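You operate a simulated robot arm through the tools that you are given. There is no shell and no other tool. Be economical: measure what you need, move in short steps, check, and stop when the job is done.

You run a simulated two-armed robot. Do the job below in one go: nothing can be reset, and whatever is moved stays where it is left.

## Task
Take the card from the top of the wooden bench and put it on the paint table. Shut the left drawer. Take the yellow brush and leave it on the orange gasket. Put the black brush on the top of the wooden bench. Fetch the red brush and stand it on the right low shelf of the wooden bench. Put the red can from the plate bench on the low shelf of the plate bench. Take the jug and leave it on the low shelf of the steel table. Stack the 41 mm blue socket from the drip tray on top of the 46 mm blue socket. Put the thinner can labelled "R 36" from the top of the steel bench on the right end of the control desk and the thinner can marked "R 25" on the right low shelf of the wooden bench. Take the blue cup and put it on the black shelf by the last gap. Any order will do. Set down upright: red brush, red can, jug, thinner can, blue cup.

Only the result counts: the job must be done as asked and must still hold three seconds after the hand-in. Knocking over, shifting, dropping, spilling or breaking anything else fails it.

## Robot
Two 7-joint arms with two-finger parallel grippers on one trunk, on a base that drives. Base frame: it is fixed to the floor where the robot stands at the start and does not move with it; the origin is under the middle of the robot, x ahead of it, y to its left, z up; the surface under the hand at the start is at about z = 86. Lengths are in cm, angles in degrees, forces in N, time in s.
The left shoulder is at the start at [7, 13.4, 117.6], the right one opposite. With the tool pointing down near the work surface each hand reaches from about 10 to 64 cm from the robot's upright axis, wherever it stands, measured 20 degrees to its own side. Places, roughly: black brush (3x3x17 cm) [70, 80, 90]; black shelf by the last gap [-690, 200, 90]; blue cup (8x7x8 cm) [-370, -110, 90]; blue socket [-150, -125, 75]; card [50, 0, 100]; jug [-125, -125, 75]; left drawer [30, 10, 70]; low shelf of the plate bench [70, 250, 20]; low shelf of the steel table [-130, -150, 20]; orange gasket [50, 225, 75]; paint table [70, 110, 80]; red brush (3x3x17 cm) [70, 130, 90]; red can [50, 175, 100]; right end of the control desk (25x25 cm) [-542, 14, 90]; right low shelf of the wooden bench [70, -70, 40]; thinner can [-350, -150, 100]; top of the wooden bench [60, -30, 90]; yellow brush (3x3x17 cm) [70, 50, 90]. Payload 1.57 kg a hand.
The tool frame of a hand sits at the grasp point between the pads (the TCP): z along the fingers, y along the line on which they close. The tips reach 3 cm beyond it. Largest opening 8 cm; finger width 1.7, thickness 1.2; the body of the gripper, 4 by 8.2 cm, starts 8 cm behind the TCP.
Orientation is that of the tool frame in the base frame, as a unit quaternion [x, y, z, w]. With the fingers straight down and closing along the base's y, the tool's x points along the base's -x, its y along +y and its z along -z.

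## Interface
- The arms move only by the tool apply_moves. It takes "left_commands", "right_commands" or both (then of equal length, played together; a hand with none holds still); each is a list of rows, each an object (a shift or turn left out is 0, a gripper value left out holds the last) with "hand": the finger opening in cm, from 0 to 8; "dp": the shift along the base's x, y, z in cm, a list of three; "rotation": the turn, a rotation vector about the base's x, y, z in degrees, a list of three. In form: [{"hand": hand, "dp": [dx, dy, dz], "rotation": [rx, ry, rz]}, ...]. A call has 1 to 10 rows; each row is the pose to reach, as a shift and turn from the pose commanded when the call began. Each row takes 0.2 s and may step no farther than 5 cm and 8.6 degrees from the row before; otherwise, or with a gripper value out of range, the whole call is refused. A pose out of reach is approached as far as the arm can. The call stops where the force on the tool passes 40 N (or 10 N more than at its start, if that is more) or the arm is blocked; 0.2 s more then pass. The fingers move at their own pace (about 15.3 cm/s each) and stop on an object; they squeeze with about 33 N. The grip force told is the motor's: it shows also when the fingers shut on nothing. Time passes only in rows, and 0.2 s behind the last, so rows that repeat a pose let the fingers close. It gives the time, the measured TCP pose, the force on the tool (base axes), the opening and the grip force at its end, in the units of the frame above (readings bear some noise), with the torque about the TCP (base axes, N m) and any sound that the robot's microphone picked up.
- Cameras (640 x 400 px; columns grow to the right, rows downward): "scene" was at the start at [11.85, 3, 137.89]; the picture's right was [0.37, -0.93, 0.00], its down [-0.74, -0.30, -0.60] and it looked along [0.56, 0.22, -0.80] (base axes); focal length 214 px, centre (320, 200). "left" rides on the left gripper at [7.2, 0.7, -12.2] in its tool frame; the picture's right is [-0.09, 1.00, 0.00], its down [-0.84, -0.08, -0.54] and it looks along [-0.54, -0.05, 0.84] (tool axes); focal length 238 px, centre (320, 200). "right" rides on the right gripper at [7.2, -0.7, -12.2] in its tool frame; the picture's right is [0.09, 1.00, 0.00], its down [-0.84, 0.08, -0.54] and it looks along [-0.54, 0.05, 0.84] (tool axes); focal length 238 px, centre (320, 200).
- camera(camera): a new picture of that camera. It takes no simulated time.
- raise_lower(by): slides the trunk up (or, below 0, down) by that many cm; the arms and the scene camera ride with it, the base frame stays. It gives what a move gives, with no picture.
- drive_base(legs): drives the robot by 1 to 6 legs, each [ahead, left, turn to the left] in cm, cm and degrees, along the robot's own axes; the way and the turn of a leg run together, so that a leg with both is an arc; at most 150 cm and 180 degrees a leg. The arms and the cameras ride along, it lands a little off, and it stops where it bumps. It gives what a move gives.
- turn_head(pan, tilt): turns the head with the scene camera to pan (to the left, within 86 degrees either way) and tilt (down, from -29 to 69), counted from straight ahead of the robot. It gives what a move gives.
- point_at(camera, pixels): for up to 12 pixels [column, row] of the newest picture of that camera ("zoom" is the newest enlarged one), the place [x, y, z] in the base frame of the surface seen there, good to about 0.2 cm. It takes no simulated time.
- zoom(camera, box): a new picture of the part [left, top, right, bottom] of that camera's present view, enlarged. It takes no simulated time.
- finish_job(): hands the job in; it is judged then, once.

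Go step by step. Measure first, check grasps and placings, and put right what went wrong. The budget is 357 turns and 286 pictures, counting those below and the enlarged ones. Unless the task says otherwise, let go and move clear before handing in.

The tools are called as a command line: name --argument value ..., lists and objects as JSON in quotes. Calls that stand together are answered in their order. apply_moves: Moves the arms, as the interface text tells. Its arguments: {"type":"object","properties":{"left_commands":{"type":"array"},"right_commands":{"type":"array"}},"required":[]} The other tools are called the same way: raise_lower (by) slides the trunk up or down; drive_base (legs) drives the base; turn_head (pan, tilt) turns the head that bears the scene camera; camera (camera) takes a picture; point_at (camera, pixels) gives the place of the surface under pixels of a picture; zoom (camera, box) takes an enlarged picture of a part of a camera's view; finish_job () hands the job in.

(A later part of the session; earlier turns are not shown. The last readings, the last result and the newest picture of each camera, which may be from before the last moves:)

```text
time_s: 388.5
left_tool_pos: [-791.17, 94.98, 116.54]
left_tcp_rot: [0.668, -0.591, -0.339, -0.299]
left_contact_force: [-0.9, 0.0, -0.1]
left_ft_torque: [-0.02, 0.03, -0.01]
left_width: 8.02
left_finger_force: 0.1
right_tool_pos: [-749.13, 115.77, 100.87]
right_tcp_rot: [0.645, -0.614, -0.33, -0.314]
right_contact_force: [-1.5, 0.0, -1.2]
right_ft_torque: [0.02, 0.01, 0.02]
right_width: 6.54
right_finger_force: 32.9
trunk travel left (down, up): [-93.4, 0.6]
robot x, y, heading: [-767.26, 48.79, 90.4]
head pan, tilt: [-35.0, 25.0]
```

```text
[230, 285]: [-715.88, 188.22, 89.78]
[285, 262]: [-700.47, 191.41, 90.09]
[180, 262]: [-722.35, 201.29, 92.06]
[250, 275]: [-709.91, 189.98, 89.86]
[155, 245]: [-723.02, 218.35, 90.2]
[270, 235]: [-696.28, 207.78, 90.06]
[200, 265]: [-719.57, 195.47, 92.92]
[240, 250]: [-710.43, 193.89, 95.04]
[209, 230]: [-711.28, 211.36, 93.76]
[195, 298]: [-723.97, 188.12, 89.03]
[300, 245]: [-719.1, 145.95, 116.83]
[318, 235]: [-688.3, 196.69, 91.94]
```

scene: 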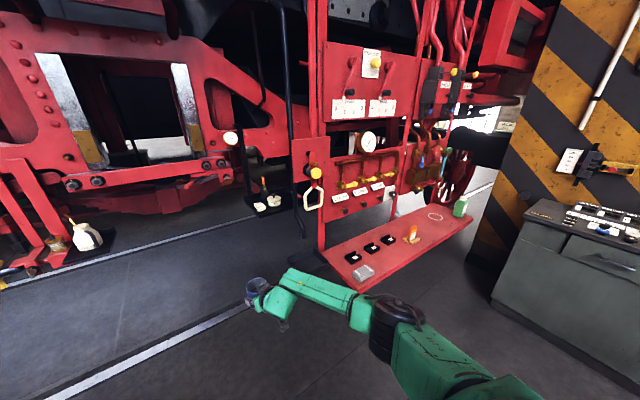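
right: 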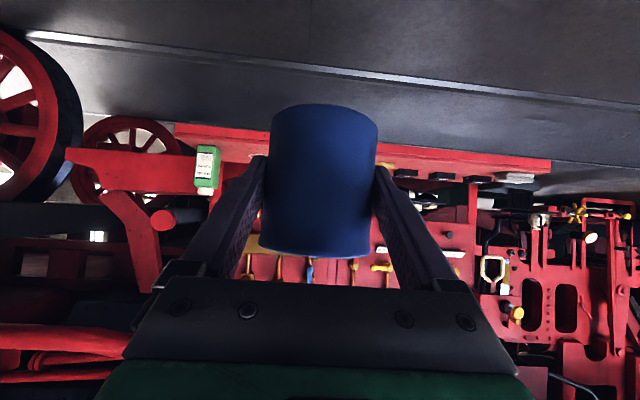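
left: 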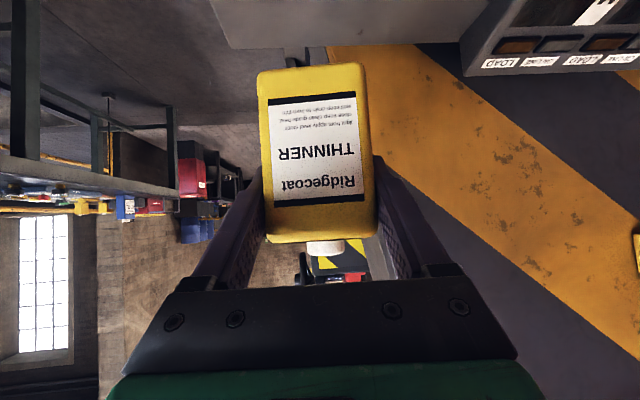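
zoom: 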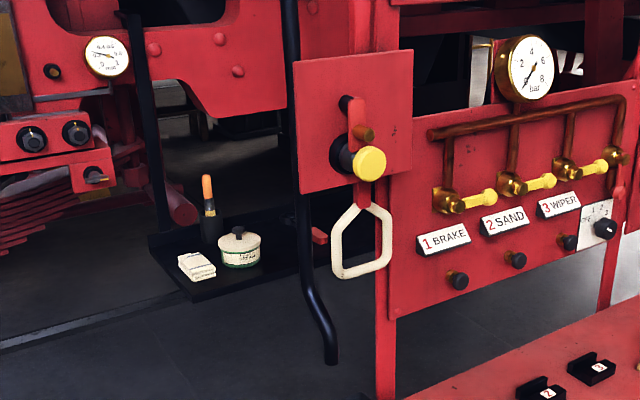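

The black shelf is at z≈90, y 187–220, x −723…; a free spot is near (−697,199), east of the pot. I'll need a diagonal approach (heading ≈45°). First check my arms' width.

turn_head --pan 40 --tilt 40

camera --camera "scene"

point_at --camera "scene" --pixels '[[130, 290], [60, 280], [30, 230], [200, 310], [100, 220], [160, 240], [250, 130], [60, 140], [20, 330]]'

```text
time_s: 389.9
left_tool_pos: [-791.2, 94.88, 116.62]
left_tcp_rot: [0.668, -0.592, -0.338, -0.299]
left_contact_force: [-0.5, 0.1, -0.3]
left_ft_torque: [-0.02, -0.01, 0.0]
left_width: 8.0
left_finger_force: 0.0
right_tool_pos: [-749.06, 115.9, 100.81]
right_tcp_rot: [0.645, -0.615, -0.329, -0.313]
right_contact_force: [0.0, -0.3, -1.6]
right_ft_torque: [-0.04, -0.02, 0.03]
right_width: 6.55
right_finger_force: 32.8
trunk travel left (down, up): [-93.4, 0.6]
robot x, y, heading: [-767.02, 49.0, 90.3]
head pan, tilt: [40.0, 40.0]
```

```text
87 pictures are left
```

scene: 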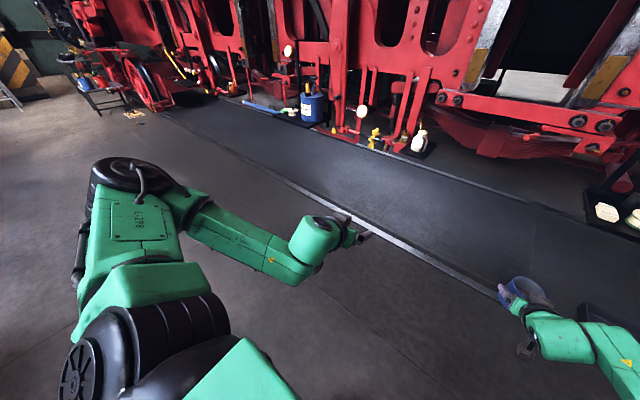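

```text
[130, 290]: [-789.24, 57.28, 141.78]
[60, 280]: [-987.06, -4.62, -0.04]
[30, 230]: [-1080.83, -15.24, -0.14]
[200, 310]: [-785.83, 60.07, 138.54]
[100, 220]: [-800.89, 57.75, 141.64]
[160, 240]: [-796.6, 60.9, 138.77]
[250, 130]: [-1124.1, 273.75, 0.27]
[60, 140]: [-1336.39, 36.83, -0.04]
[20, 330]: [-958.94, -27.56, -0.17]
```

I'll tuck the left hand (tool down, closer in) so it clears the locomotive, then plan a 42° heading approach.

apply_moves --left_commands '[{"hand": 0, "dp": [1, -1.5, 0.5], "rotation": [-7.5, 0, 0]}, {"dp": [2, -3, 1], "rotation": [-15, 0, 0]}, {"dp": [3, -5, 1.5], "rotation": [-22.5, 0, 0]}, {"dp": [5, -7, 2], "rotation": [-30, 0, 0]}, {"dp": [6, -9, 2.5], "rotation": [-37.5, 0, 0]}, {"dp": [7, -11, 3], "rotation": [-45, 0, 0]}, {"dp": [8, -13, 3], "rotation": [-53, 0, 0]}]'

apply_moves --right_commands '[{"dp": [1.5, 0, 2]}, {"dp": [3, 0, 4]}, {"dp": [4, 0, 6]}]'

camera --camera "scene"

```text
time_s: 391.5
left_tool_pos: [-783.07, 81.82, 119.35]
left_tcp_rot: [0.731, -0.68, -0.038, 0.031]
left_contact_force: [0.2, 0.0, 0.1]
left_ft_torque: [-0.01, -0.02, 0.0]
left_width: 0.02
left_finger_force: 22.3
left hand out of reach, approached as far as the arm can: row 1, 2, 3, 4, 5, 6
right_tool_pos: [-749.04, 115.91, 100.87]
right_tcp_rot: [0.646, -0.614, -0.328, -0.313]
right_contact_force: [-0.2, 0.1, -1.2]
right_ft_torque: [0.01, 0.0, -0.03]
right_width: 6.56
right_finger_force: 32.5
trunk travel left (down, up): [-93.4, 0.6]
robot x, y, heading: [-766.94, 49.1, 90.4]
head pan, tilt: [40.0, 40.0]
```

```text
time_s: 392.3
left_tool_pos: [-783.22, 81.79, 119.41]
left_tcp_rot: [0.731, -0.681, -0.038, 0.03]
left_contact_force: [0.8, -0.1, -1.2]
left_ft_torque: [-0.01, 0.01, 0.0]
left_width: 0.0
left_finger_force: 22.0
right_tool_pos: [-745.22, 115.89, 107.04]
right_tcp_rot: [0.646, -0.615, -0.328, -0.313]
right_contact_force: [-0.3, 0.1, -0.7]
right_ft_torque: [-0.01, 0.0, -0.03]
right_width: 6.57
right_finger_force: 33.0
trunk travel left (down, up): [-93.4, 0.6]
robot x, y, heading: [-766.98, 48.62, 90.4]
head pan, tilt: [40.0, 40.0]
```

```text
86 pictures are left
```

scene: 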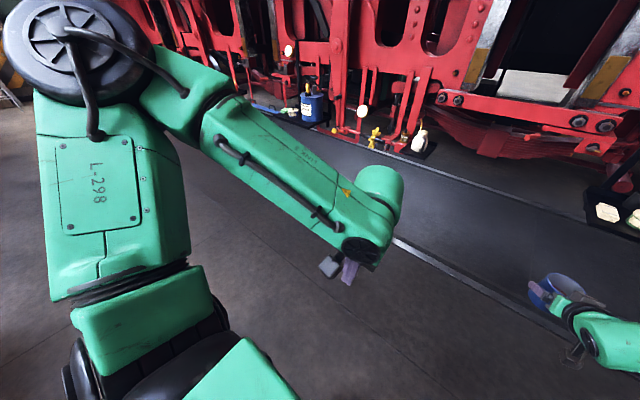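

point_at --camera "scene" --pixels '[[80, 50], [15, 60], [180, 70], [40, 200], [375, 210], [540, 290]]'

zoom --camera "scene" --box '[520, 220, 640, 340]'

```text
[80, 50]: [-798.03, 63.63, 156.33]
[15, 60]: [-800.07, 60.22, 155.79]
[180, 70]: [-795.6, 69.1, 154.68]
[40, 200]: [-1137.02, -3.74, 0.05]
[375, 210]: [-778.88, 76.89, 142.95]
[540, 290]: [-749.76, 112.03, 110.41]
```

```text
3.33 times, centred on (580, 280) of scene
```

zoom: 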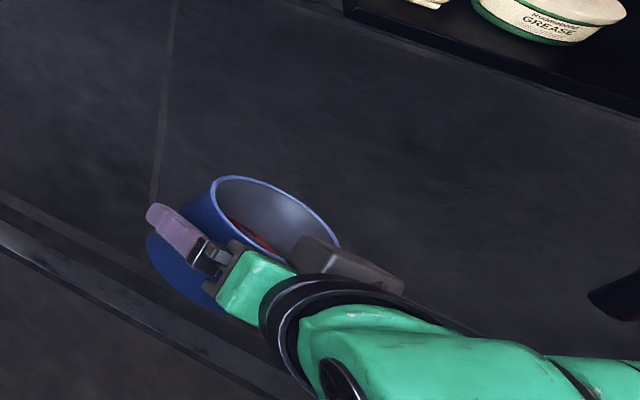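

Cup level and arms tucked. Drive ahead 71 cm, then a first arc to heading 66°.

drive_base --legs '[[71, 0, 0], [24.9, 3.2, -24]]'

turn_head --pan -25 --tilt 35

camera --camera "scene"

camera --camera "right"

```text
time_s: 397.7
left_tool_pos: [-766.43, 181.31, 119.46]
left_tcp_rot: [-0.57, 0.82, 0.046, -0.02]
left_contact_force: [-0.5, -0.6, 0.2]
left_ft_torque: [0.03, 0.02, 0.04]
left_width: 0.01
left_finger_force: 21.5
right_tool_pos: [-717.84, 196.64, 107.13]
right_tcp_rot: [-0.499, 0.737, 0.256, 0.377]
right_contact_force: [-0.1, -0.1, -0.4]
right_ft_torque: [-0.04, -0.01, -0.01]
right_width: 6.57
right_finger_force: 32.6
trunk travel left (down, up): [-93.4, 0.6]
robot x, y, heading: [-765.64, 145.12, 65.8]
head pan, tilt: [40.0, 40.0]
```

```text
time_s: 399.0
left_tool_pos: [-766.35, 181.59, 119.27]
left_tcp_rot: [-0.57, 0.82, 0.045, -0.021]
left_contact_force: [-0.1, 0.4, 0.7]
left_ft_torque: [0.01, 0.0, 0.03]
left_width: 0.0
left_finger_force: 20.8
right_tool_pos: [-717.65, 196.82, 107.04]
right_tcp_rot: [-0.5, 0.738, 0.254, 0.375]
right_contact_force: [-0.4, -0.6, -1.7]
right_ft_torque: [-0.02, -0.01, 0.01]
right_width: 6.54
right_finger_force: 32.8
trunk travel left (down, up): [-93.4, 0.6]
robot x, y, heading: [-765.33, 145.36, 66.0]
head pan, tilt: [-25.0, 35.0]
```

```text
84 pictures are left
```

scene: 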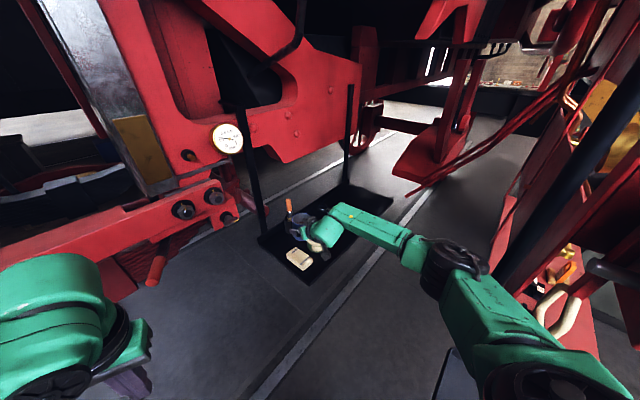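

```text
83 pictures are left
```

right: 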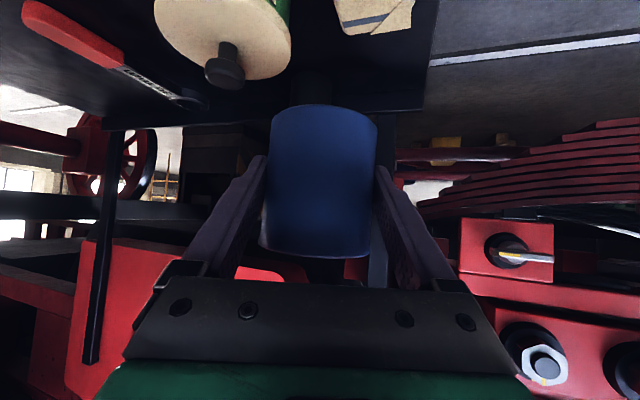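

The shelf is longer than seen before, free at (365,200). Measure it.

point_at --camera "scene" --pixels '[[365, 200], [385, 198], [350, 192], [370, 210], [340, 250], [320, 275], [265, 242], [290, 205], [348, 150], [260, 215], [150, 260], [232, 190]]'

zoom --camera "scene" --box '[240, 150, 440, 300]'

```text
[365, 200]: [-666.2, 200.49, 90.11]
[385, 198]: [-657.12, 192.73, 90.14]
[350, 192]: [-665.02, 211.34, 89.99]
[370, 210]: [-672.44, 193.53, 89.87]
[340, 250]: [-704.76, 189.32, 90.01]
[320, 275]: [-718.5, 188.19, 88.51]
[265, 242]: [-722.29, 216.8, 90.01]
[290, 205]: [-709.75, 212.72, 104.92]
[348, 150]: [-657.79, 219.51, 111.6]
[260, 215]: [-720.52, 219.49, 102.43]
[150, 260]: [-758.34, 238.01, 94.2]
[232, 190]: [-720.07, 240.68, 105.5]
```

```text
2.67 times, centred on (340, 225) of scene
```

zoom: 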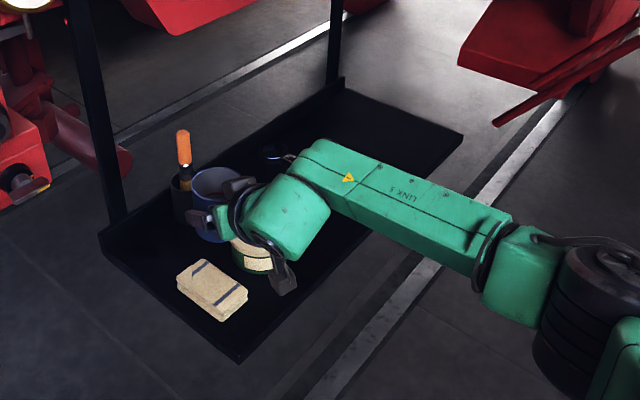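

point_at --camera "scene" --pixels '[[60, 60], [150, 60], [110, 130], [40, 250], [160, 205], [220, 140], [90, 20], [215, 195], [280, 120], [155, 270]]'

```text
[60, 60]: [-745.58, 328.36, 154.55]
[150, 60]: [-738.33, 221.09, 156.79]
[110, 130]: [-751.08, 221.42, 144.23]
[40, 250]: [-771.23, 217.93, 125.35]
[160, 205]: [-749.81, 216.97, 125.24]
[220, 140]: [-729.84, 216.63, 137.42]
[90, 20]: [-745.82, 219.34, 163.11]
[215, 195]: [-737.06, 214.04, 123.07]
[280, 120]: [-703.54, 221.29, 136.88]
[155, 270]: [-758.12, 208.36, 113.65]
```

Locomotive parts lie at y≈208–221 near my left side, so I'll use heading 50° and target (−688,198): arc ahead 23, right 6.7, turn −16°.

drive_base --legs '[[23.2, -6.7, -16]]'

camera --camera "scene"

camera --camera "right"

```text
time_s: 400.8
left_tool_pos: [-738.63, 196.67, 119.43]
left_tcp_rot: [-0.453, 0.89, 0.048, -0.014]
left_contact_force: [0.5, -0.1, 0.0]
left_ft_torque: [0.02, -0.04, 0.02]
left_width: 0.01
left_finger_force: 21.2
right_tool_pos: [-687.72, 198.31, 107.32]
right_tcp_rot: [-0.396, 0.798, 0.202, 0.408]
right_contact_force: [0.0, 0.5, -1.0]
right_ft_torque: [-0.01, 0.0, -0.03]
right_width: 6.52
right_finger_force: 33.5
trunk travel left (down, up): [-93.4, 0.6]
robot x, y, heading: [-747.21, 161.19, 50.1]
head pan, tilt: [-25.0, 35.0]
```

```text
81 pictures are left
```

scene: 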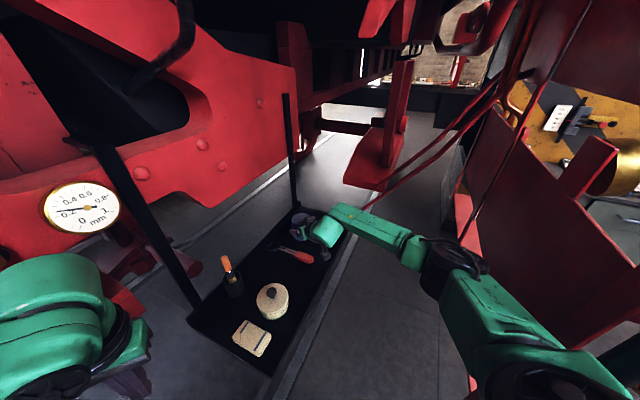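

```text
80 pictures are left
```

right: 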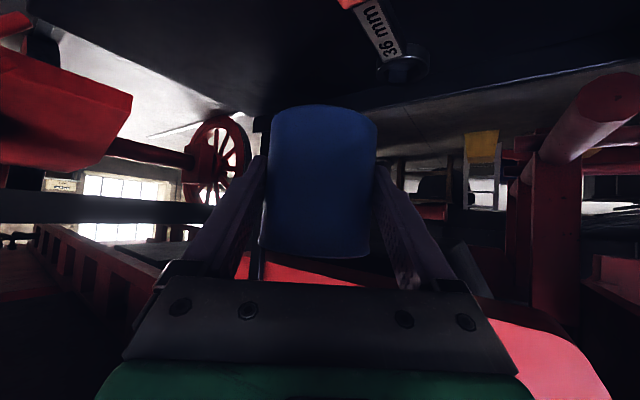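

A 36 mm spanner lies on the shelf at (295,255). Measure it and the free area around my target.

zoom --camera "scene" --box '[200, 180, 400, 360]'

point_at --camera "scene" --pixels '[[280, 246], [310, 260], [295, 252], [322, 258], [310, 245], [340, 250], [300, 290], [300, 220], [345, 240], [320, 240], [335, 265], [285, 230]]'

```text
2.22 times, centred on (300, 270) of scene
```

zoom: 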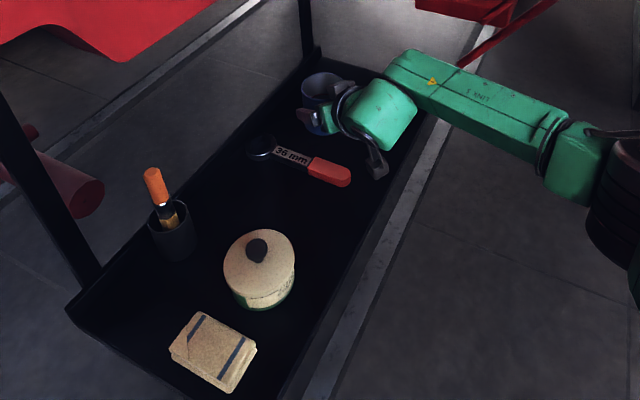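

```text
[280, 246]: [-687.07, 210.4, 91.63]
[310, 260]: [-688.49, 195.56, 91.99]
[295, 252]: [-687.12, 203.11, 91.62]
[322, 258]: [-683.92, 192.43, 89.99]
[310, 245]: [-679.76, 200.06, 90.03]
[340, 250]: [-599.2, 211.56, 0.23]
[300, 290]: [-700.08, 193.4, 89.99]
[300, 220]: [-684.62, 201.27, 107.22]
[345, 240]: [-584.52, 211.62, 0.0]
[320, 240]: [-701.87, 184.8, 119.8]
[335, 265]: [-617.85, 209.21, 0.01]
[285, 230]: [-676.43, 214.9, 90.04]
```

The spanner occupies x≈−690…−684. The gap between pot and spanner suits: cup at (−697.3,199). Shift the base back 5.6 and left 7.8.

drive_base --legs '[[-5.6, 7.8, 0]]'

zoom --camera "scene" --box '[180, 180, 400, 360]'

point_at --camera "zoom" --pixels '[[330, 190], [360, 200], [300, 175], [250, 240], [250, 280], [330, 240], [340, 260], [290, 200], [280, 220], [310, 230]]'

```text
time_s: 401.9
left_tool_pos: [-747.26, 197.35, 119.4]
left_tcp_rot: [-0.452, 0.891, 0.048, -0.016]
left_contact_force: [0.1, -0.6, -0.6]
left_ft_torque: [0.01, 0.02, 0.0]
left_width: 0.0
left_finger_force: 21.0
right_tool_pos: [-696.4, 198.82, 106.71]
right_tcp_rot: [-0.394, 0.8, 0.203, 0.405]
right_contact_force: [0.3, -1.0, -1.2]
right_ft_torque: [0.03, 0.03, 0.02]
right_width: 6.53
right_finger_force: 32.9
trunk travel left (down, up): [-93.4, 0.6]
robot x, y, heading: [-757.05, 161.7, 50.1]
head pan, tilt: [-25.0, 35.0]
```

```text
2.22 times, centred on (290, 270) of scene
```

zoom: 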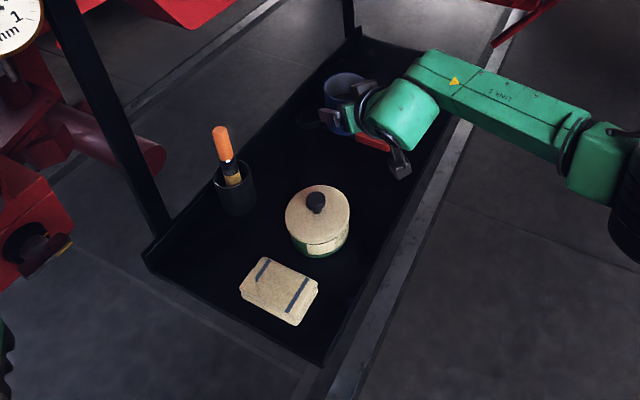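

```text
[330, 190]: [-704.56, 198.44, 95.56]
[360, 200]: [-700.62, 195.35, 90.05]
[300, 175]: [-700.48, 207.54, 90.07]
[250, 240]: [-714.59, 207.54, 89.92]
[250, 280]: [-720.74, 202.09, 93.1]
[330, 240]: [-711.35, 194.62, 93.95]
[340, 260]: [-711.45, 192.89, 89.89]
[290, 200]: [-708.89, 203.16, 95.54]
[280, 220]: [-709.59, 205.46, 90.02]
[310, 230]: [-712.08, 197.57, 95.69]
```

point_at --camera "zoom" --pixels '[[290, 222], [345, 208], [318, 189], [320, 232], [335, 225], [316, 202], [370, 140], [385, 147], [330, 110], [305, 115]]'

```text
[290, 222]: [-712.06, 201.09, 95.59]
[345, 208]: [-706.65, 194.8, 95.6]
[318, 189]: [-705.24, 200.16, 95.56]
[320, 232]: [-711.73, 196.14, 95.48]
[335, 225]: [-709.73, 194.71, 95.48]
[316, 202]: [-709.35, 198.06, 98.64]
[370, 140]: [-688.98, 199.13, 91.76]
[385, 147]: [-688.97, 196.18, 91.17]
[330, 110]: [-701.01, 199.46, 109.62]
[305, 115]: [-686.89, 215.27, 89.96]
```

Pot centre (−708.7,198.2), spanner edge ≈−690.5. Fine shift to (−697.3,199.3), then lower 11 cm.

apply_moves --right_commands '[{"dp": [-0.9, 0.5, 0]}]'

raise_lower --by -10.5

zoom --camera "scene" --box '[240, 160, 400, 300]'

camera --camera "right"

```text
time_s: 402.3
left_tool_pos: [-748.0, 197.44, 119.51]
left_tcp_rot: [-0.453, 0.89, 0.047, -0.015]
left_contact_force: [0.0, 0.2, -0.3]
left_ft_torque: [0.02, -0.01, -0.02]
left_width: 0.0
left_finger_force: 21.7
right_tool_pos: [-697.86, 199.29, 106.96]
right_tcp_rot: [-0.395, 0.8, 0.2, 0.406]
right_contact_force: [0.0, -0.2, -0.1]
right_ft_torque: [-0.01, 0.04, 0.01]
right_width: 6.51
right_finger_force: 33.0
trunk travel left (down, up): [-93.4, 0.6]
robot x, y, heading: [-757.44, 161.6, 50.2]
head pan, tilt: [-25.0, 35.0]
```

```text
time_s: 403.7
left_tool_pos: [-747.78, 197.38, 108.78]
left_tcp_rot: [-0.452, 0.891, 0.048, -0.015]
left_contact_force: [-0.5, 0.2, 0.3]
left_ft_torque: [0.02, 0.02, 0.02]
left_width: 0.01
left_finger_force: 21.0
right_tool_pos: [-697.75, 199.21, 96.35]
right_tcp_rot: [-0.395, 0.799, 0.201, 0.407]
right_contact_force: [0.4, -0.9, -0.8]
right_ft_torque: [-0.05, 0.01, -0.03]
right_width: 6.55
right_finger_force: 33.2
trunk travel left (down, up): [-82.9, 11.1]
robot x, y, heading: [-757.04, 161.72, 49.8]
head pan, tilt: [-25.0, 35.0]
```

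```text
2.86 times, centred on (320, 230) of scene
```

zoom: 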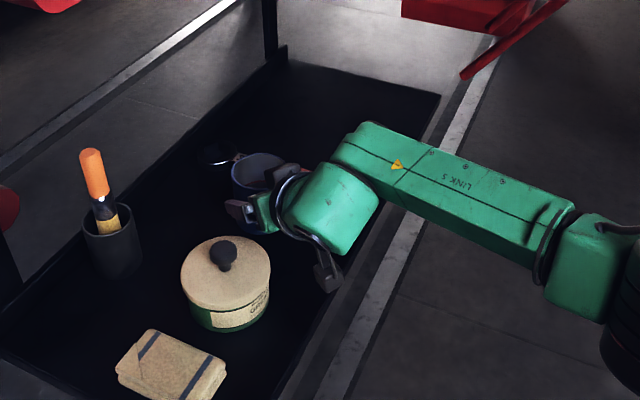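

```text
76 pictures are left
```

right: 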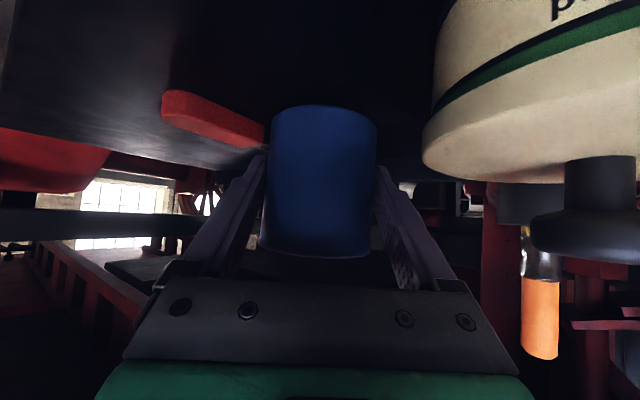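

Clear of pot and spanner. Lower to contact in small steps.

raise_lower --by -1.4

raise_lower --by -0.4

raise_lower --by -0.3

```text
time_s: 404.3
left_tool_pos: [-747.83, 197.35, 107.42]
left_tcp_rot: [-0.453, 0.89, 0.047, -0.015]
left_contact_force: [-0.6, 0.0, 0.2]
left_ft_torque: [-0.03, 0.02, -0.01]
left_width: 0.0
left_finger_force: 21.8
right_tool_pos: [-697.76, 199.36, 95.19]
right_tcp_rot: [-0.394, 0.8, 0.2, 0.407]
right_contact_force: [-0.2, -0.5, -1.7]
right_ft_torque: [-0.05, 0.01, -0.02]
right_width: 6.54
right_finger_force: 33.0
trunk travel left (down, up): [-81.5, 12.5]
robot x, y, heading: [-756.75, 161.67, 50.0]
head pan, tilt: [-25.0, 35.0]
```

```text
time_s: 404.9
left_tool_pos: [-747.76, 197.41, 107.08]
left_tcp_rot: [-0.452, 0.89, 0.047, -0.015]
left_contact_force: [0.2, 0.3, -0.4]
left_ft_torque: [-0.01, -0.01, 0.03]
left_width: 0.0
left_finger_force: 21.2
right_tool_pos: [-697.87, 199.35, 94.72]
right_tcp_rot: [-0.395, 0.799, 0.201, 0.406]
right_contact_force: [0.6, -0.2, -1.6]
right_ft_torque: [-0.03, -0.03, -0.03]
right_width: 6.53
right_finger_force: 32.9
trunk travel left (down, up): [-81.1, 12.9]
robot x, y, heading: [-756.95, 162.01, 50.1]
head pan, tilt: [-25.0, 35.0]
```

```text
time_s: 405.4
left_tool_pos: [-747.83, 197.3, 106.66]
left_tcp_rot: [-0.452, 0.891, 0.046, -0.014]
left_contact_force: [-1.1, 0.7, 0.2]
left_ft_torque: [0.01, 0.01, 0.03]
left_width: 0.0
left_finger_force: 21.6
right_tool_pos: [-697.79, 199.28, 94.41]
right_tcp_rot: [-0.395, 0.799, 0.201, 0.407]
right_contact_force: [-0.4, 0.3, 0.2]
right_ft_torque: [-0.01, 0.0, 0.0]
right_width: 6.53
right_finger_force: 32.9
trunk travel left (down, up): [-80.8, 13.2]
robot x, y, heading: [-756.89, 161.63, 50.1]
head pan, tilt: [-25.0, 35.0]
```

raise_lower --by -0.2

zoom --camera "scene" --box '[260, 180, 360, 280]'

```text
time_s: 405.9
left_tool_pos: [-747.89, 197.33, 106.48]
left_tcp_rot: [-0.452, 0.891, 0.047, -0.014]
left_contact_force: [-0.4, 0.1, -0.4]
left_ft_torque: [-0.02, 0.0, 0.0]
left_width: 0.01
left_finger_force: 21.7
right_tool_pos: [-697.87, 199.32, 94.35]
right_tcp_rot: [-0.394, 0.798, 0.201, 0.409]
right_contact_force: [2.2, 0.2, 5.9]
right_ft_torque: [-0.01, -0.29, 0.07]
right_width: 6.53
right_finger_force: 33.0
trunk travel left (down, up): [-80.6, 13.4]
robot x, y, heading: [-756.61, 161.63, 50.1]
head pan, tilt: [-25.0, 35.0]
```

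```text
4.00 times, centred on (310, 230) of scene
```

zoom: 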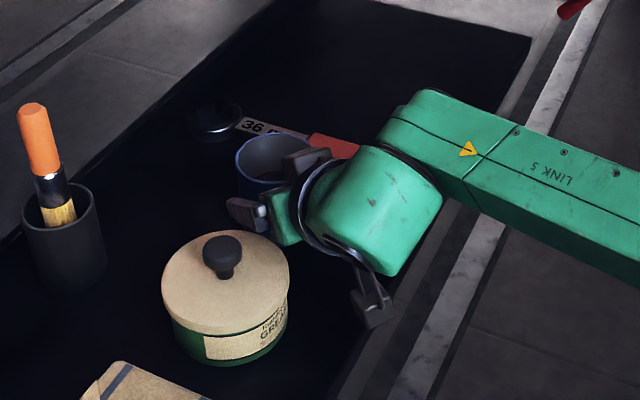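

Contact (6 N). Open to 7.8 and lift straight up (backing out would hit the pot).

apply_moves --right_commands '[{"hand": 7.2}, {"hand": 7.8}, {}]'

raise_lower --by 13

camera --camera "scene"

zoom --camera "scene" --box '[240, 180, 360, 300]'

```text
time_s: 406.7
left_tool_pos: [-747.91, 197.25, 106.53]
left_tcp_rot: [-0.453, 0.89, 0.047, -0.015]
left_contact_force: [-0.8, -0.3, 0.1]
left_ft_torque: [-0.02, -0.01, 0.01]
left_width: 0.0
left_finger_force: 21.5
right_tool_pos: [-697.9, 199.19, 94.17]
right_tcp_rot: [-0.394, 0.799, 0.201, 0.407]
right_contact_force: [3.5, 0.1, 2.6]
right_ft_torque: [0.05, 0.2, 0.04]
right_width: 7.54
right_finger_force: 0.0
trunk travel left (down, up): [-80.6, 13.4]
robot x, y, heading: [-756.62, 161.65, 50.2]
head pan, tilt: [-25.0, 35.0]
```

```text
time_s: 408.3
left_tool_pos: [-747.84, 197.22, 119.6]
left_tcp_rot: [-0.452, 0.89, 0.046, -0.015]
left_contact_force: [0.5, 0.4, -0.2]
left_ft_torque: [0.02, 0.02, 0.02]
left_width: 0.0
left_finger_force: 21.0
right_tool_pos: [-697.83, 199.32, 107.27]
right_tcp_rot: [-0.395, 0.799, 0.201, 0.406]
right_contact_force: [-0.5, 0.0, 0.1]
right_ft_torque: [0.01, -0.01, 0.0]
right_width: 7.8
right_finger_force: 0.1
trunk travel left (down, up): [-93.6, 0.4]
robot x, y, heading: [-756.46, 161.74, 50.1]
head pan, tilt: [-25.0, 35.0]
```

```text
74 pictures are left
```

scene: 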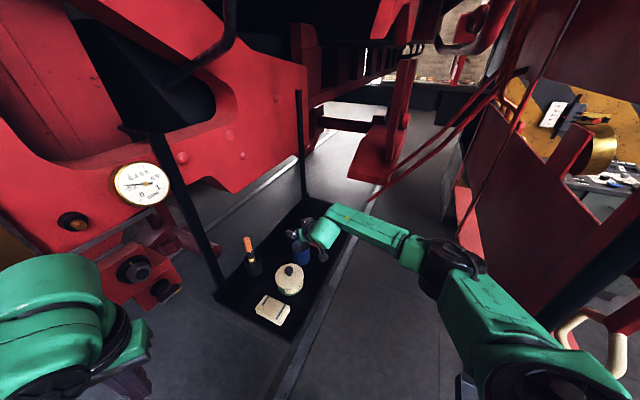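

```text
3.33 times, centred on (300, 240) of scene
```

zoom: 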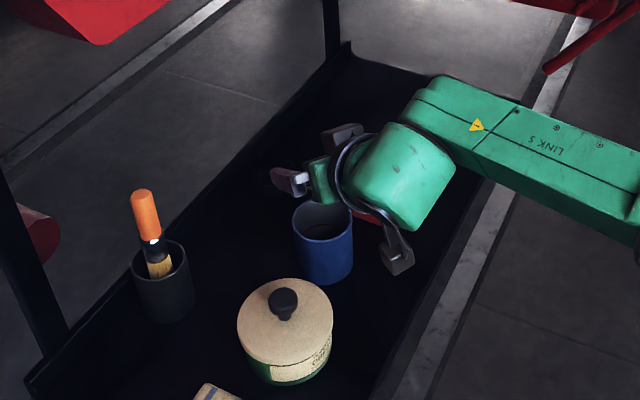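

The cup stands on the black shelf. Retrace the path out: back and turn.

drive_base --legs '[[-18.5, -1.2, 16], [-24.9, -3.2, 24], [-75, 0, 0]]'

turn_head --pan -35 --tilt 25

zoom --camera "scene" --box '[200, 130, 400, 270]'

```text
time_s: 414.9
left_tool_pos: [-783.59, 78.47, 119.58]
left_tcp_rot: [0.725, -0.687, -0.039, 0.031]
left_contact_force: [-0.5, 0.7, -0.4]
left_ft_torque: [-0.03, -0.03, 0.0]
left_width: 0.03
left_finger_force: 21.4
right_tool_pos: [-746.1, 111.75, 107.17]
right_tcp_rot: [0.64, -0.62, -0.326, -0.315]
right_contact_force: [-0.2, 0.4, -0.6]
right_ft_torque: [0.01, 0.0, 0.03]
right_width: 7.78
right_finger_force: 0.1
trunk travel left (down, up): [-93.6, 0.4]
robot x, y, heading: [-768.06, 45.24, 89.3]
head pan, tilt: [-25.0, 35.0]
```

```text
time_s: 415.6
left_tool_pos: [-783.68, 78.4, 119.51]
left_tcp_rot: [0.725, -0.687, -0.04, 0.031]
left_contact_force: [-0.8, -0.1, -0.6]
left_ft_torque: [0.01, 0.01, -0.02]
left_width: 0.0
left_finger_force: 21.7
right_tool_pos: [-746.25, 111.64, 107.14]
right_tcp_rot: [0.64, -0.621, -0.325, -0.315]
right_contact_force: [-0.4, 0.7, -0.1]
right_ft_torque: [-0.03, 0.01, -0.02]
right_width: 7.81
right_finger_force: 0.1
trunk travel left (down, up): [-93.6, 0.4]
robot x, y, heading: [-768.08, 45.22, 89.3]
head pan, tilt: [-35.0, 25.0]
```

```text
2.86 times, centred on (300, 200) of scene
```

zoom: 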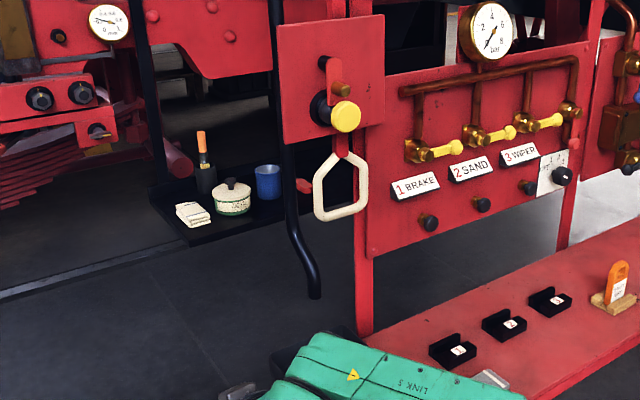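

The cup stands well. Now for R 25: back south, turn to face west and reverse along the corridor.

drive_base --legs '[[-55, 0, 0], [0, 0, 91], [-150, 0, 0]]'

turn_head --pan 0 --tilt 30

camera --camera "scene"

```text
time_s: 429.7
left_tool_pos: [-652.26, -20.45, 119.55]
left_tcp_rot: [0.997, 0.052, -0.006, 0.048]
left_contact_force: [0.1, 0.3, 0.6]
left_ft_torque: [0.04, 0.04, 0.03]
left_width: 0.0
left_finger_force: 20.8
right_tool_pos: [-687.37, 15.23, 107.21]
right_tcp_rot: [0.891, 0.037, -0.453, 0.019]
right_contact_force: [0.5, 0.0, -0.5]
right_ft_torque: [0.0, -0.03, 0.01]
right_width: 7.79
right_finger_force: 0.0
trunk travel left (down, up): [-93.6, 0.4]
robot x, y, heading: [-619.5, -3.04, -177.8]
head pan, tilt: [-35.0, 25.0]
```

```text
time_s: 430.7
left_tool_pos: [-652.23, -20.48, 119.55]
left_tcp_rot: [0.997, 0.052, -0.005, 0.049]
left_contact_force: [0.0, -0.3, -1.0]
left_ft_torque: [-0.01, -0.02, 0.02]
left_width: 0.0
left_finger_force: 21.5
right_tool_pos: [-687.21, 15.34, 107.19]
right_tcp_rot: [0.89, 0.037, -0.454, 0.019]
right_contact_force: [-0.5, -0.8, -0.2]
right_ft_torque: [0.0, 0.02, -0.01]
right_width: 7.79
right_finger_force: 0.0
trunk travel left (down, up): [-93.6, 0.4]
robot x, y, heading: [-619.72, -3.89, -178.0]
head pan, tilt: [0.0, 30.0]
```

```text
71 pictures are left
```

scene: 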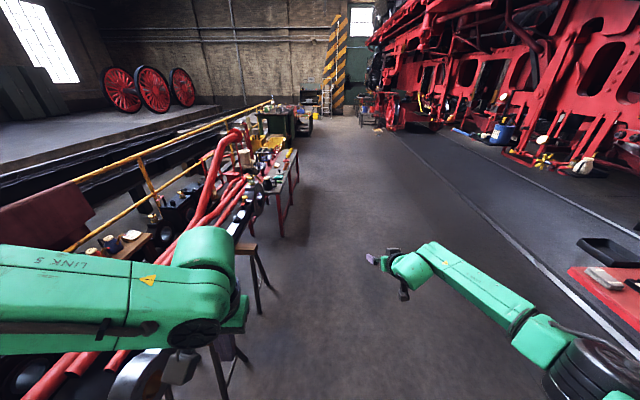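

Shift left 47 to the corridor's middle, then reverse east 150+150+35.

drive_base --legs '[[0, 47, -2], [-150, 0, 0], [-150, 0, 0], [-40, 0, 0]]'

camera --camera "scene"

```text
time_s: 449.6
left_tool_pos: [-314.04, -58.91, 119.49]
left_tcp_rot: [0.998, 0.042, -0.005, 0.049]
left_contact_force: [-0.6, -0.4, 0.6]
left_ft_torque: [-0.02, -0.02, 0.02]
left_width: 0.0
left_finger_force: 20.9
right_tool_pos: [-348.2, -22.46, 107.01]
right_tcp_rot: [0.891, 0.027, -0.453, 0.013]
right_contact_force: [0.7, -0.5, -0.5]
right_ft_torque: [-0.03, 0.01, 0.01]
right_width: 7.81
right_finger_force: 0.1
trunk travel left (down, up): [-93.6, 0.4]
robot x, y, heading: [-280.96, -42.56, -178.8]
head pan, tilt: [0.0, 30.0]
```

```text
70 pictures are left
```

scene: 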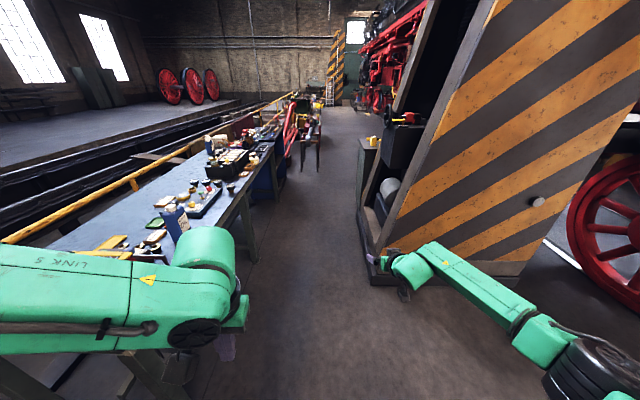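

Back at the east end. Retract the right hand and tilt the left hand forward again.

apply_moves --left_commands '[{"dp": [-1, 0, -0.5], "rotation": [0, 7.5, 0]}, {"dp": [-2, 0, -1], "rotation": [0, 15, 0]}, {"dp": [-4, 0, -2], "rotation": [0, 22.5, 0]}, {"dp": [-6, -1, -3], "rotation": [0, 30, 0]}, {"dp": [-8, -2, -4], "rotation": [0, 37.5, 0]}, {"dp": [-10, -3, -5], "rotation": [0, 45, 0]}, {"dp": [-12, -4, -5], "rotation": [0, 53, 0]}]' --right_commands '[{"dp": [3, 0, 1]}, {"dp": [6, 0, 2]}, {"dp": [10, 0, 3]}, {"dp": [14, 0, 4]}, {"dp": [18, 0, 5]}, {"dp": [20, 0, 5]}, {"dp": [20, 0, 5]}]'

drive_base --legs '[[0, 95, -1]]'

turn_head --pan 15 --tilt 35

camera --camera "scene"

camera --camera "left"

```text
time_s: 451.1
left_tool_pos: [-325.85, -63.13, 114.63]
left_tcp_rot: [0.89, 0.06, -0.45, 0.025]
left_contact_force: [-0.7, 0.5, 0.1]
left_ft_torque: [0.01, -0.04, -0.02]
left_width: 0.01
left_finger_force: 21.1
left hand out of reach, approached as far as the arm can: row 1, 2, 3, 4, 5, 6
right_tool_pos: [-328.07, -22.55, 112.19]
right_tcp_rot: [0.891, 0.027, -0.453, 0.013]
right_contact_force: [0.2, -0.6, -1.0]
right_ft_torque: [0.0, 0.0, 0.0]
right_width: 7.81
right_finger_force: 0.0
trunk travel left (down, up): [-93.6, 0.4]
robot x, y, heading: [-280.79, -42.46, -179.2]
head pan, tilt: [0.0, 30.0]
```

```text
time_s: 456.2
left_tool_pos: [-325.46, -158.41, 114.71]
left_tcp_rot: [0.891, 0.048, -0.452, 0.02]
left_contact_force: [-0.4, -0.1, 0.0]
left_ft_torque: [-0.03, -0.02, -0.01]
left_width: 0.02
left_finger_force: 21.4
right_tool_pos: [-327.0, -117.82, 112.17]
right_tcp_rot: [0.891, 0.018, -0.454, 0.01]
right_contact_force: [0.0, -0.1, -0.2]
right_ft_torque: [0.0, 0.02, 0.0]
right_width: 7.78
right_finger_force: 0.0
trunk travel left (down, up): [-93.6, 0.4]
robot x, y, heading: [-280.33, -138.64, 179.8]
head pan, tilt: [0.0, 30.0]
```

```text
time_s: 456.9
left_tool_pos: [-325.45, -158.43, 114.73]
left_tcp_rot: [0.89, 0.049, -0.452, 0.019]
left_contact_force: [-0.2, -0.2, 0.5]
left_ft_torque: [0.03, -0.02, 0.0]
left_width: 0.01
left_finger_force: 21.0
right_tool_pos: [-326.9, -117.98, 112.2]
right_tcp_rot: [0.891, 0.017, -0.455, 0.008]
right_contact_force: [0.1, -0.4, 0.2]
right_ft_torque: [0.03, -0.02, -0.01]
right_width: 7.83
right_finger_force: 0.1
trunk travel left (down, up): [-93.6, 0.4]
robot x, y, heading: [-280.12, -139.21, 179.8]
head pan, tilt: [15.0, 35.0]
```

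```text
69 pictures are left
```

scene: 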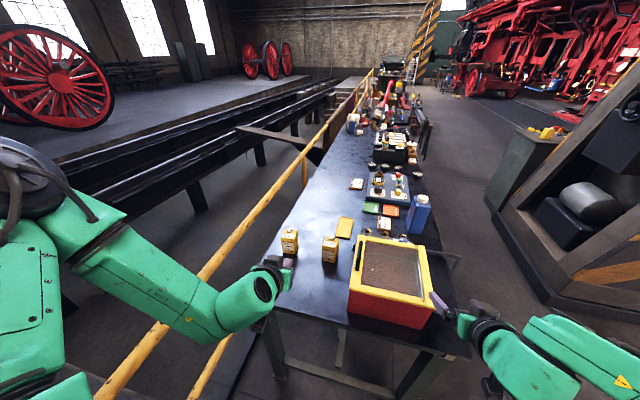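

```text
68 pictures are left
```

left: 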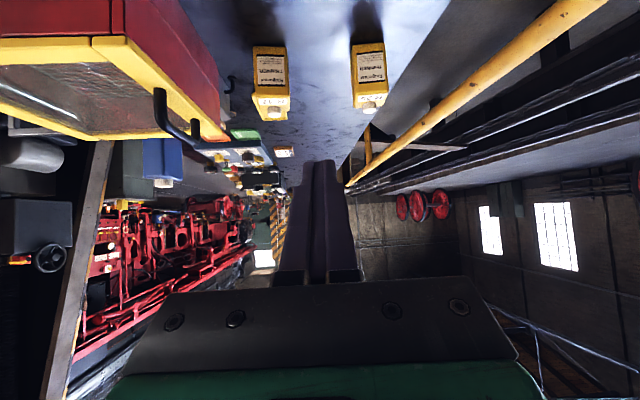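

R 25 is at (290,240). I'll raise the right hand 12, lower the trunk 15, and measure R 25 precisely.

apply_moves --right_commands '[{"dp": [2, 2, 4]}, {"dp": [3, 4, 8]}, {"dp": [4, 6, 12]}]' --left_commands '[{"hand": 8, "dp": [0, -2, 0]}, {"dp": [0, -4, 0]}, {"dp": [0, -5.5, 0]}]'

raise_lower --by -15

zoom --camera "scene" --box '[250, 190, 370, 270]'

camera --camera "left"

```text
time_s: 457.8
left_tool_pos: [-325.46, -163.94, 114.79]
left_tcp_rot: [0.891, 0.049, -0.452, 0.019]
left_contact_force: [0.0, 0.6, -0.1]
left_ft_torque: [0.03, -0.01, -0.01]
left_width: 8.01
left_finger_force: 0.1
right_tool_pos: [-322.7, -112.27, 124.35]
right_tcp_rot: [0.891, 0.018, -0.454, 0.009]
right_contact_force: [1.5, -0.3, 0.5]
right_ft_torque: [0.01, 0.03, 0.0]
right_width: 7.79
right_finger_force: 0.0
trunk travel left (down, up): [-93.6, 0.4]
robot x, y, heading: [-279.95, -138.83, 179.8]
head pan, tilt: [15.0, 35.0]
```

```text
time_s: 459.5
left_tool_pos: [-325.46, -163.93, 99.73]
left_tcp_rot: [0.891, 0.049, -0.451, 0.02]
left_contact_force: [0.4, -0.2, -0.8]
left_ft_torque: [0.04, -0.01, 0.0]
left_width: 7.99
left_finger_force: 0.1
right_tool_pos: [-322.97, -112.08, 109.27]
right_tcp_rot: [0.891, 0.017, -0.454, 0.009]
right_contact_force: [-0.5, 0.0, 0.4]
right_ft_torque: [-0.07, -0.01, -0.03]
right_width: 7.82
right_finger_force: 0.0
trunk travel left (down, up): [-78.6, 15.4]
robot x, y, heading: [-280.36, -138.76, 179.9]
head pan, tilt: [15.0, 35.0]
```

```text
5.00 times, centred on (310, 230) of scene
```

zoom: 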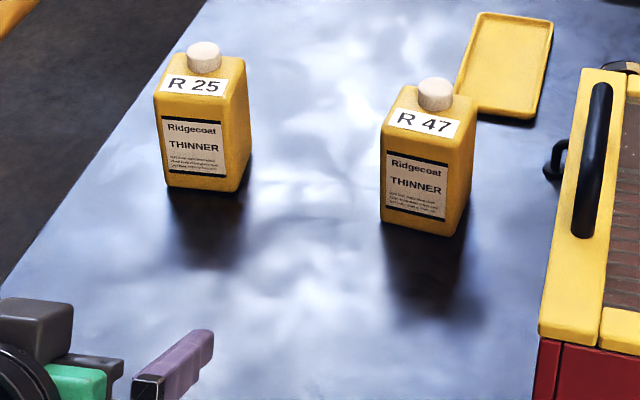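

```text
66 pictures are left
```

left: 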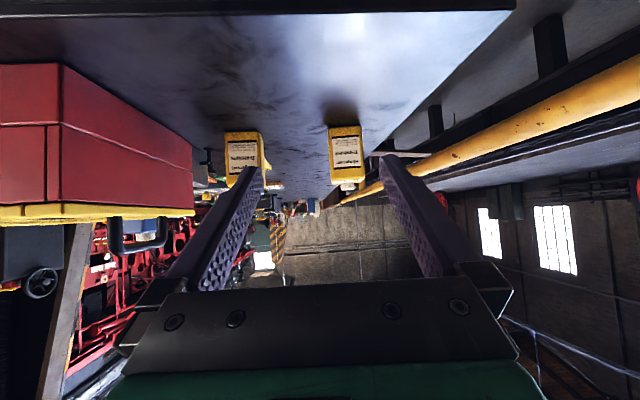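

point_at --camera "left" --pixels '[[332, 150], [360, 148], [335, 175], [362, 170], [347, 160], [346, 187], [331, 130], [358, 128]]'

```text
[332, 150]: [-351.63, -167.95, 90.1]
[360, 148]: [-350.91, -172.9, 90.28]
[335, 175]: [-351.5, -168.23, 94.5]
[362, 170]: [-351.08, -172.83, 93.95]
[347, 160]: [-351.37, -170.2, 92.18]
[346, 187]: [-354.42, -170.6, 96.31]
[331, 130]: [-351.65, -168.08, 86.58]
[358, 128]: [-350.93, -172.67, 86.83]
```

R 25 centre ≈(−353.5,−170.7). Drive ahead 12, then move the hand down 7 and over.

drive_base --legs '[[12, 0, 0]]'

apply_moves --left_commands '[{"dp": [-1, -2, -2.5]}, {"dp": [-2, -4, -5]}, {"dp": [-3, -5.5, -7]}]'

camera --camera "left"

camera --camera "scene"

```text
time_s: 460.7
left_tool_pos: [-337.19, -163.67, 99.77]
left_tcp_rot: [0.89, 0.048, -0.452, 0.019]
left_contact_force: [0.3, 0.3, -0.4]
left_ft_torque: [0.01, -0.02, -0.01]
left_width: 7.95
left_finger_force: 0.1
right_tool_pos: [-334.57, -111.91, 109.26]
right_tcp_rot: [0.89, 0.016, -0.455, 0.008]
right_contact_force: [0.2, 0.3, 0.4]
right_ft_torque: [0.0, 0.0, 0.02]
right_width: 7.8
right_finger_force: 0.0
trunk travel left (down, up): [-78.6, 15.4]
robot x, y, heading: [-291.94, -138.73, 179.9]
head pan, tilt: [15.0, 35.0]
```

```text
time_s: 461.5
left_tool_pos: [-340.47, -169.08, 92.69]
left_tcp_rot: [0.891, 0.048, -0.451, 0.02]
left_contact_force: [-0.3, 0.6, -0.4]
left_ft_torque: [-0.02, -0.01, -0.02]
left_width: 8.0
left_finger_force: 0.0
right_tool_pos: [-334.78, -111.81, 109.2]
right_tcp_rot: [0.891, 0.017, -0.453, 0.008]
right_contact_force: [0.1, 0.4, 0.2]
right_ft_torque: [0.01, 0.0, -0.01]
right_width: 7.8
right_finger_force: 0.0
trunk travel left (down, up): [-78.6, 15.4]
robot x, y, heading: [-291.95, -138.27, 179.5]
head pan, tilt: [15.0, 35.0]
```

```text
65 pictures are left
```

left: 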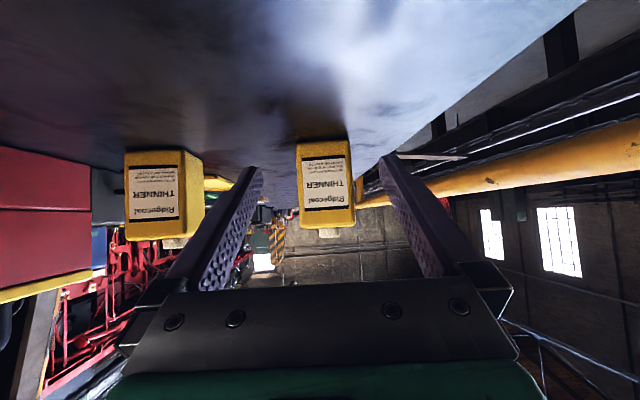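

```text
64 pictures are left
```

scene: 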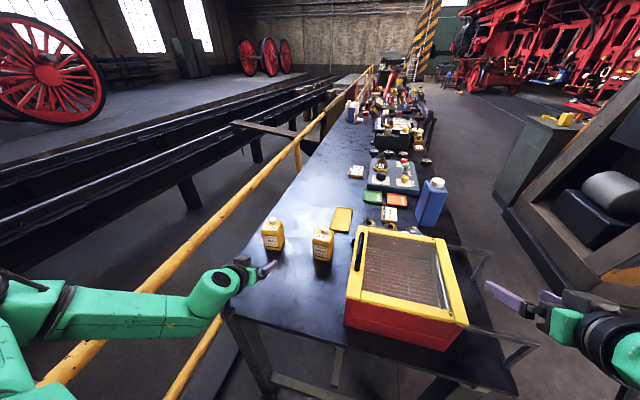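

Centred. Advance 12.9 cm.

apply_moves --left_commands '[{"dp": [-4, -0.2, 0]}, {"dp": [-8, -0.7, 0]}, {"dp": [-11, -1.2, 0]}, {"dp": [-12.9, -1.6, 0]}]'

camera --camera "left"

```text
time_s: 462.5
left_tool_pos: [-353.38, -170.84, 92.7]
left_tcp_rot: [0.891, 0.049, -0.45, 0.02]
left_contact_force: [0.7, 0.4, -0.3]
left_ft_torque: [0.0, 0.01, -0.02]
left_width: 8.03
left_finger_force: 0.1
right_tool_pos: [-334.69, -111.78, 109.2]
right_tcp_rot: [0.891, 0.016, -0.454, 0.008]
right_contact_force: [0.4, -0.3, 0.6]
right_ft_torque: [0.0, 0.03, -0.03]
right_width: 7.78
right_finger_force: 0.0
trunk travel left (down, up): [-78.6, 15.4]
robot x, y, heading: [-291.53, -138.92, 179.5]
head pan, tilt: [15.0, 35.0]
```

```text
63 pictures are left
```

left: 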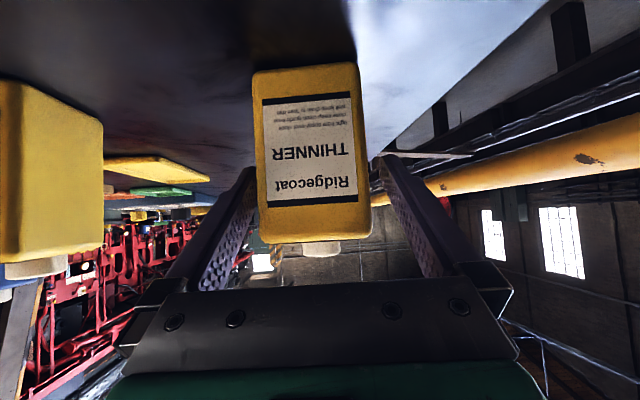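

Shift +0.4 in y, close and lift by trunk.

apply_moves --left_commands '[{"dp": [0, 0.4, 0]}, {"hand": 0, "dp": [0, 0.4, 0]}, {"dp": [0, 0.4, 0]}, {"dp": [0, 0.4, 0]}]'

raise_lower --by 14

camera --camera "left"

```text
time_s: 463.5
left_tool_pos: [-353.24, -170.4, 92.83]
left_tcp_rot: [0.891, 0.047, -0.451, 0.019]
left_contact_force: [-0.5, -1.5, 1.5]
left_ft_torque: [-0.21, 0.03, 0.01]
left_width: 5.97
left_finger_force: 32.5
right_tool_pos: [-334.66, -111.9, 109.24]
right_tcp_rot: [0.891, 0.017, -0.454, 0.009]
right_contact_force: [0.1, 0.1, 0.1]
right_ft_torque: [0.0, 0.01, -0.02]
right_width: 7.82
right_finger_force: 0.1
trunk travel left (down, up): [-78.6, 15.4]
robot x, y, heading: [-292.51, -138.53, 179.9]
head pan, tilt: [15.0, 35.0]
```

```text
time_s: 465.2
left_tool_pos: [-353.23, -170.44, 106.78]
left_tcp_rot: [0.891, 0.048, -0.451, 0.019]
left_contact_force: [-0.7, -0.7, -2.1]
left_ft_torque: [-0.01, -0.03, -0.01]
left_width: 5.99
left_finger_force: 32.8
right_tool_pos: [-334.76, -111.83, 123.26]
right_tcp_rot: [0.891, 0.017, -0.454, 0.009]
right_contact_force: [-0.1, 0.3, -0.2]
right_ft_torque: [0.0, -0.01, 0.03]
right_width: 7.82
right_finger_force: 0.0
trunk travel left (down, up): [-92.6, 1.4]
robot x, y, heading: [-292.01, -138.87, 179.7]
head pan, tilt: [15.0, 35.0]
```

```text
62 pictures are left
```

left: 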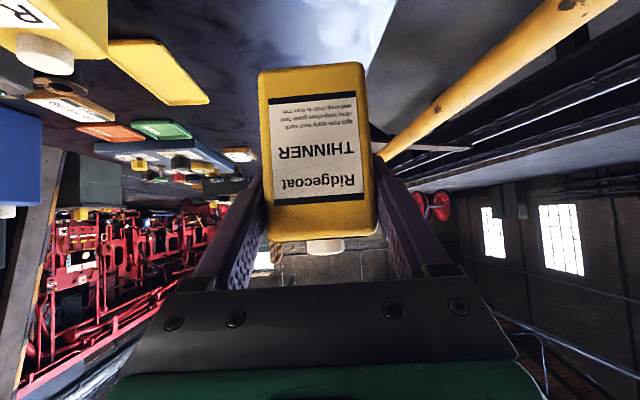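

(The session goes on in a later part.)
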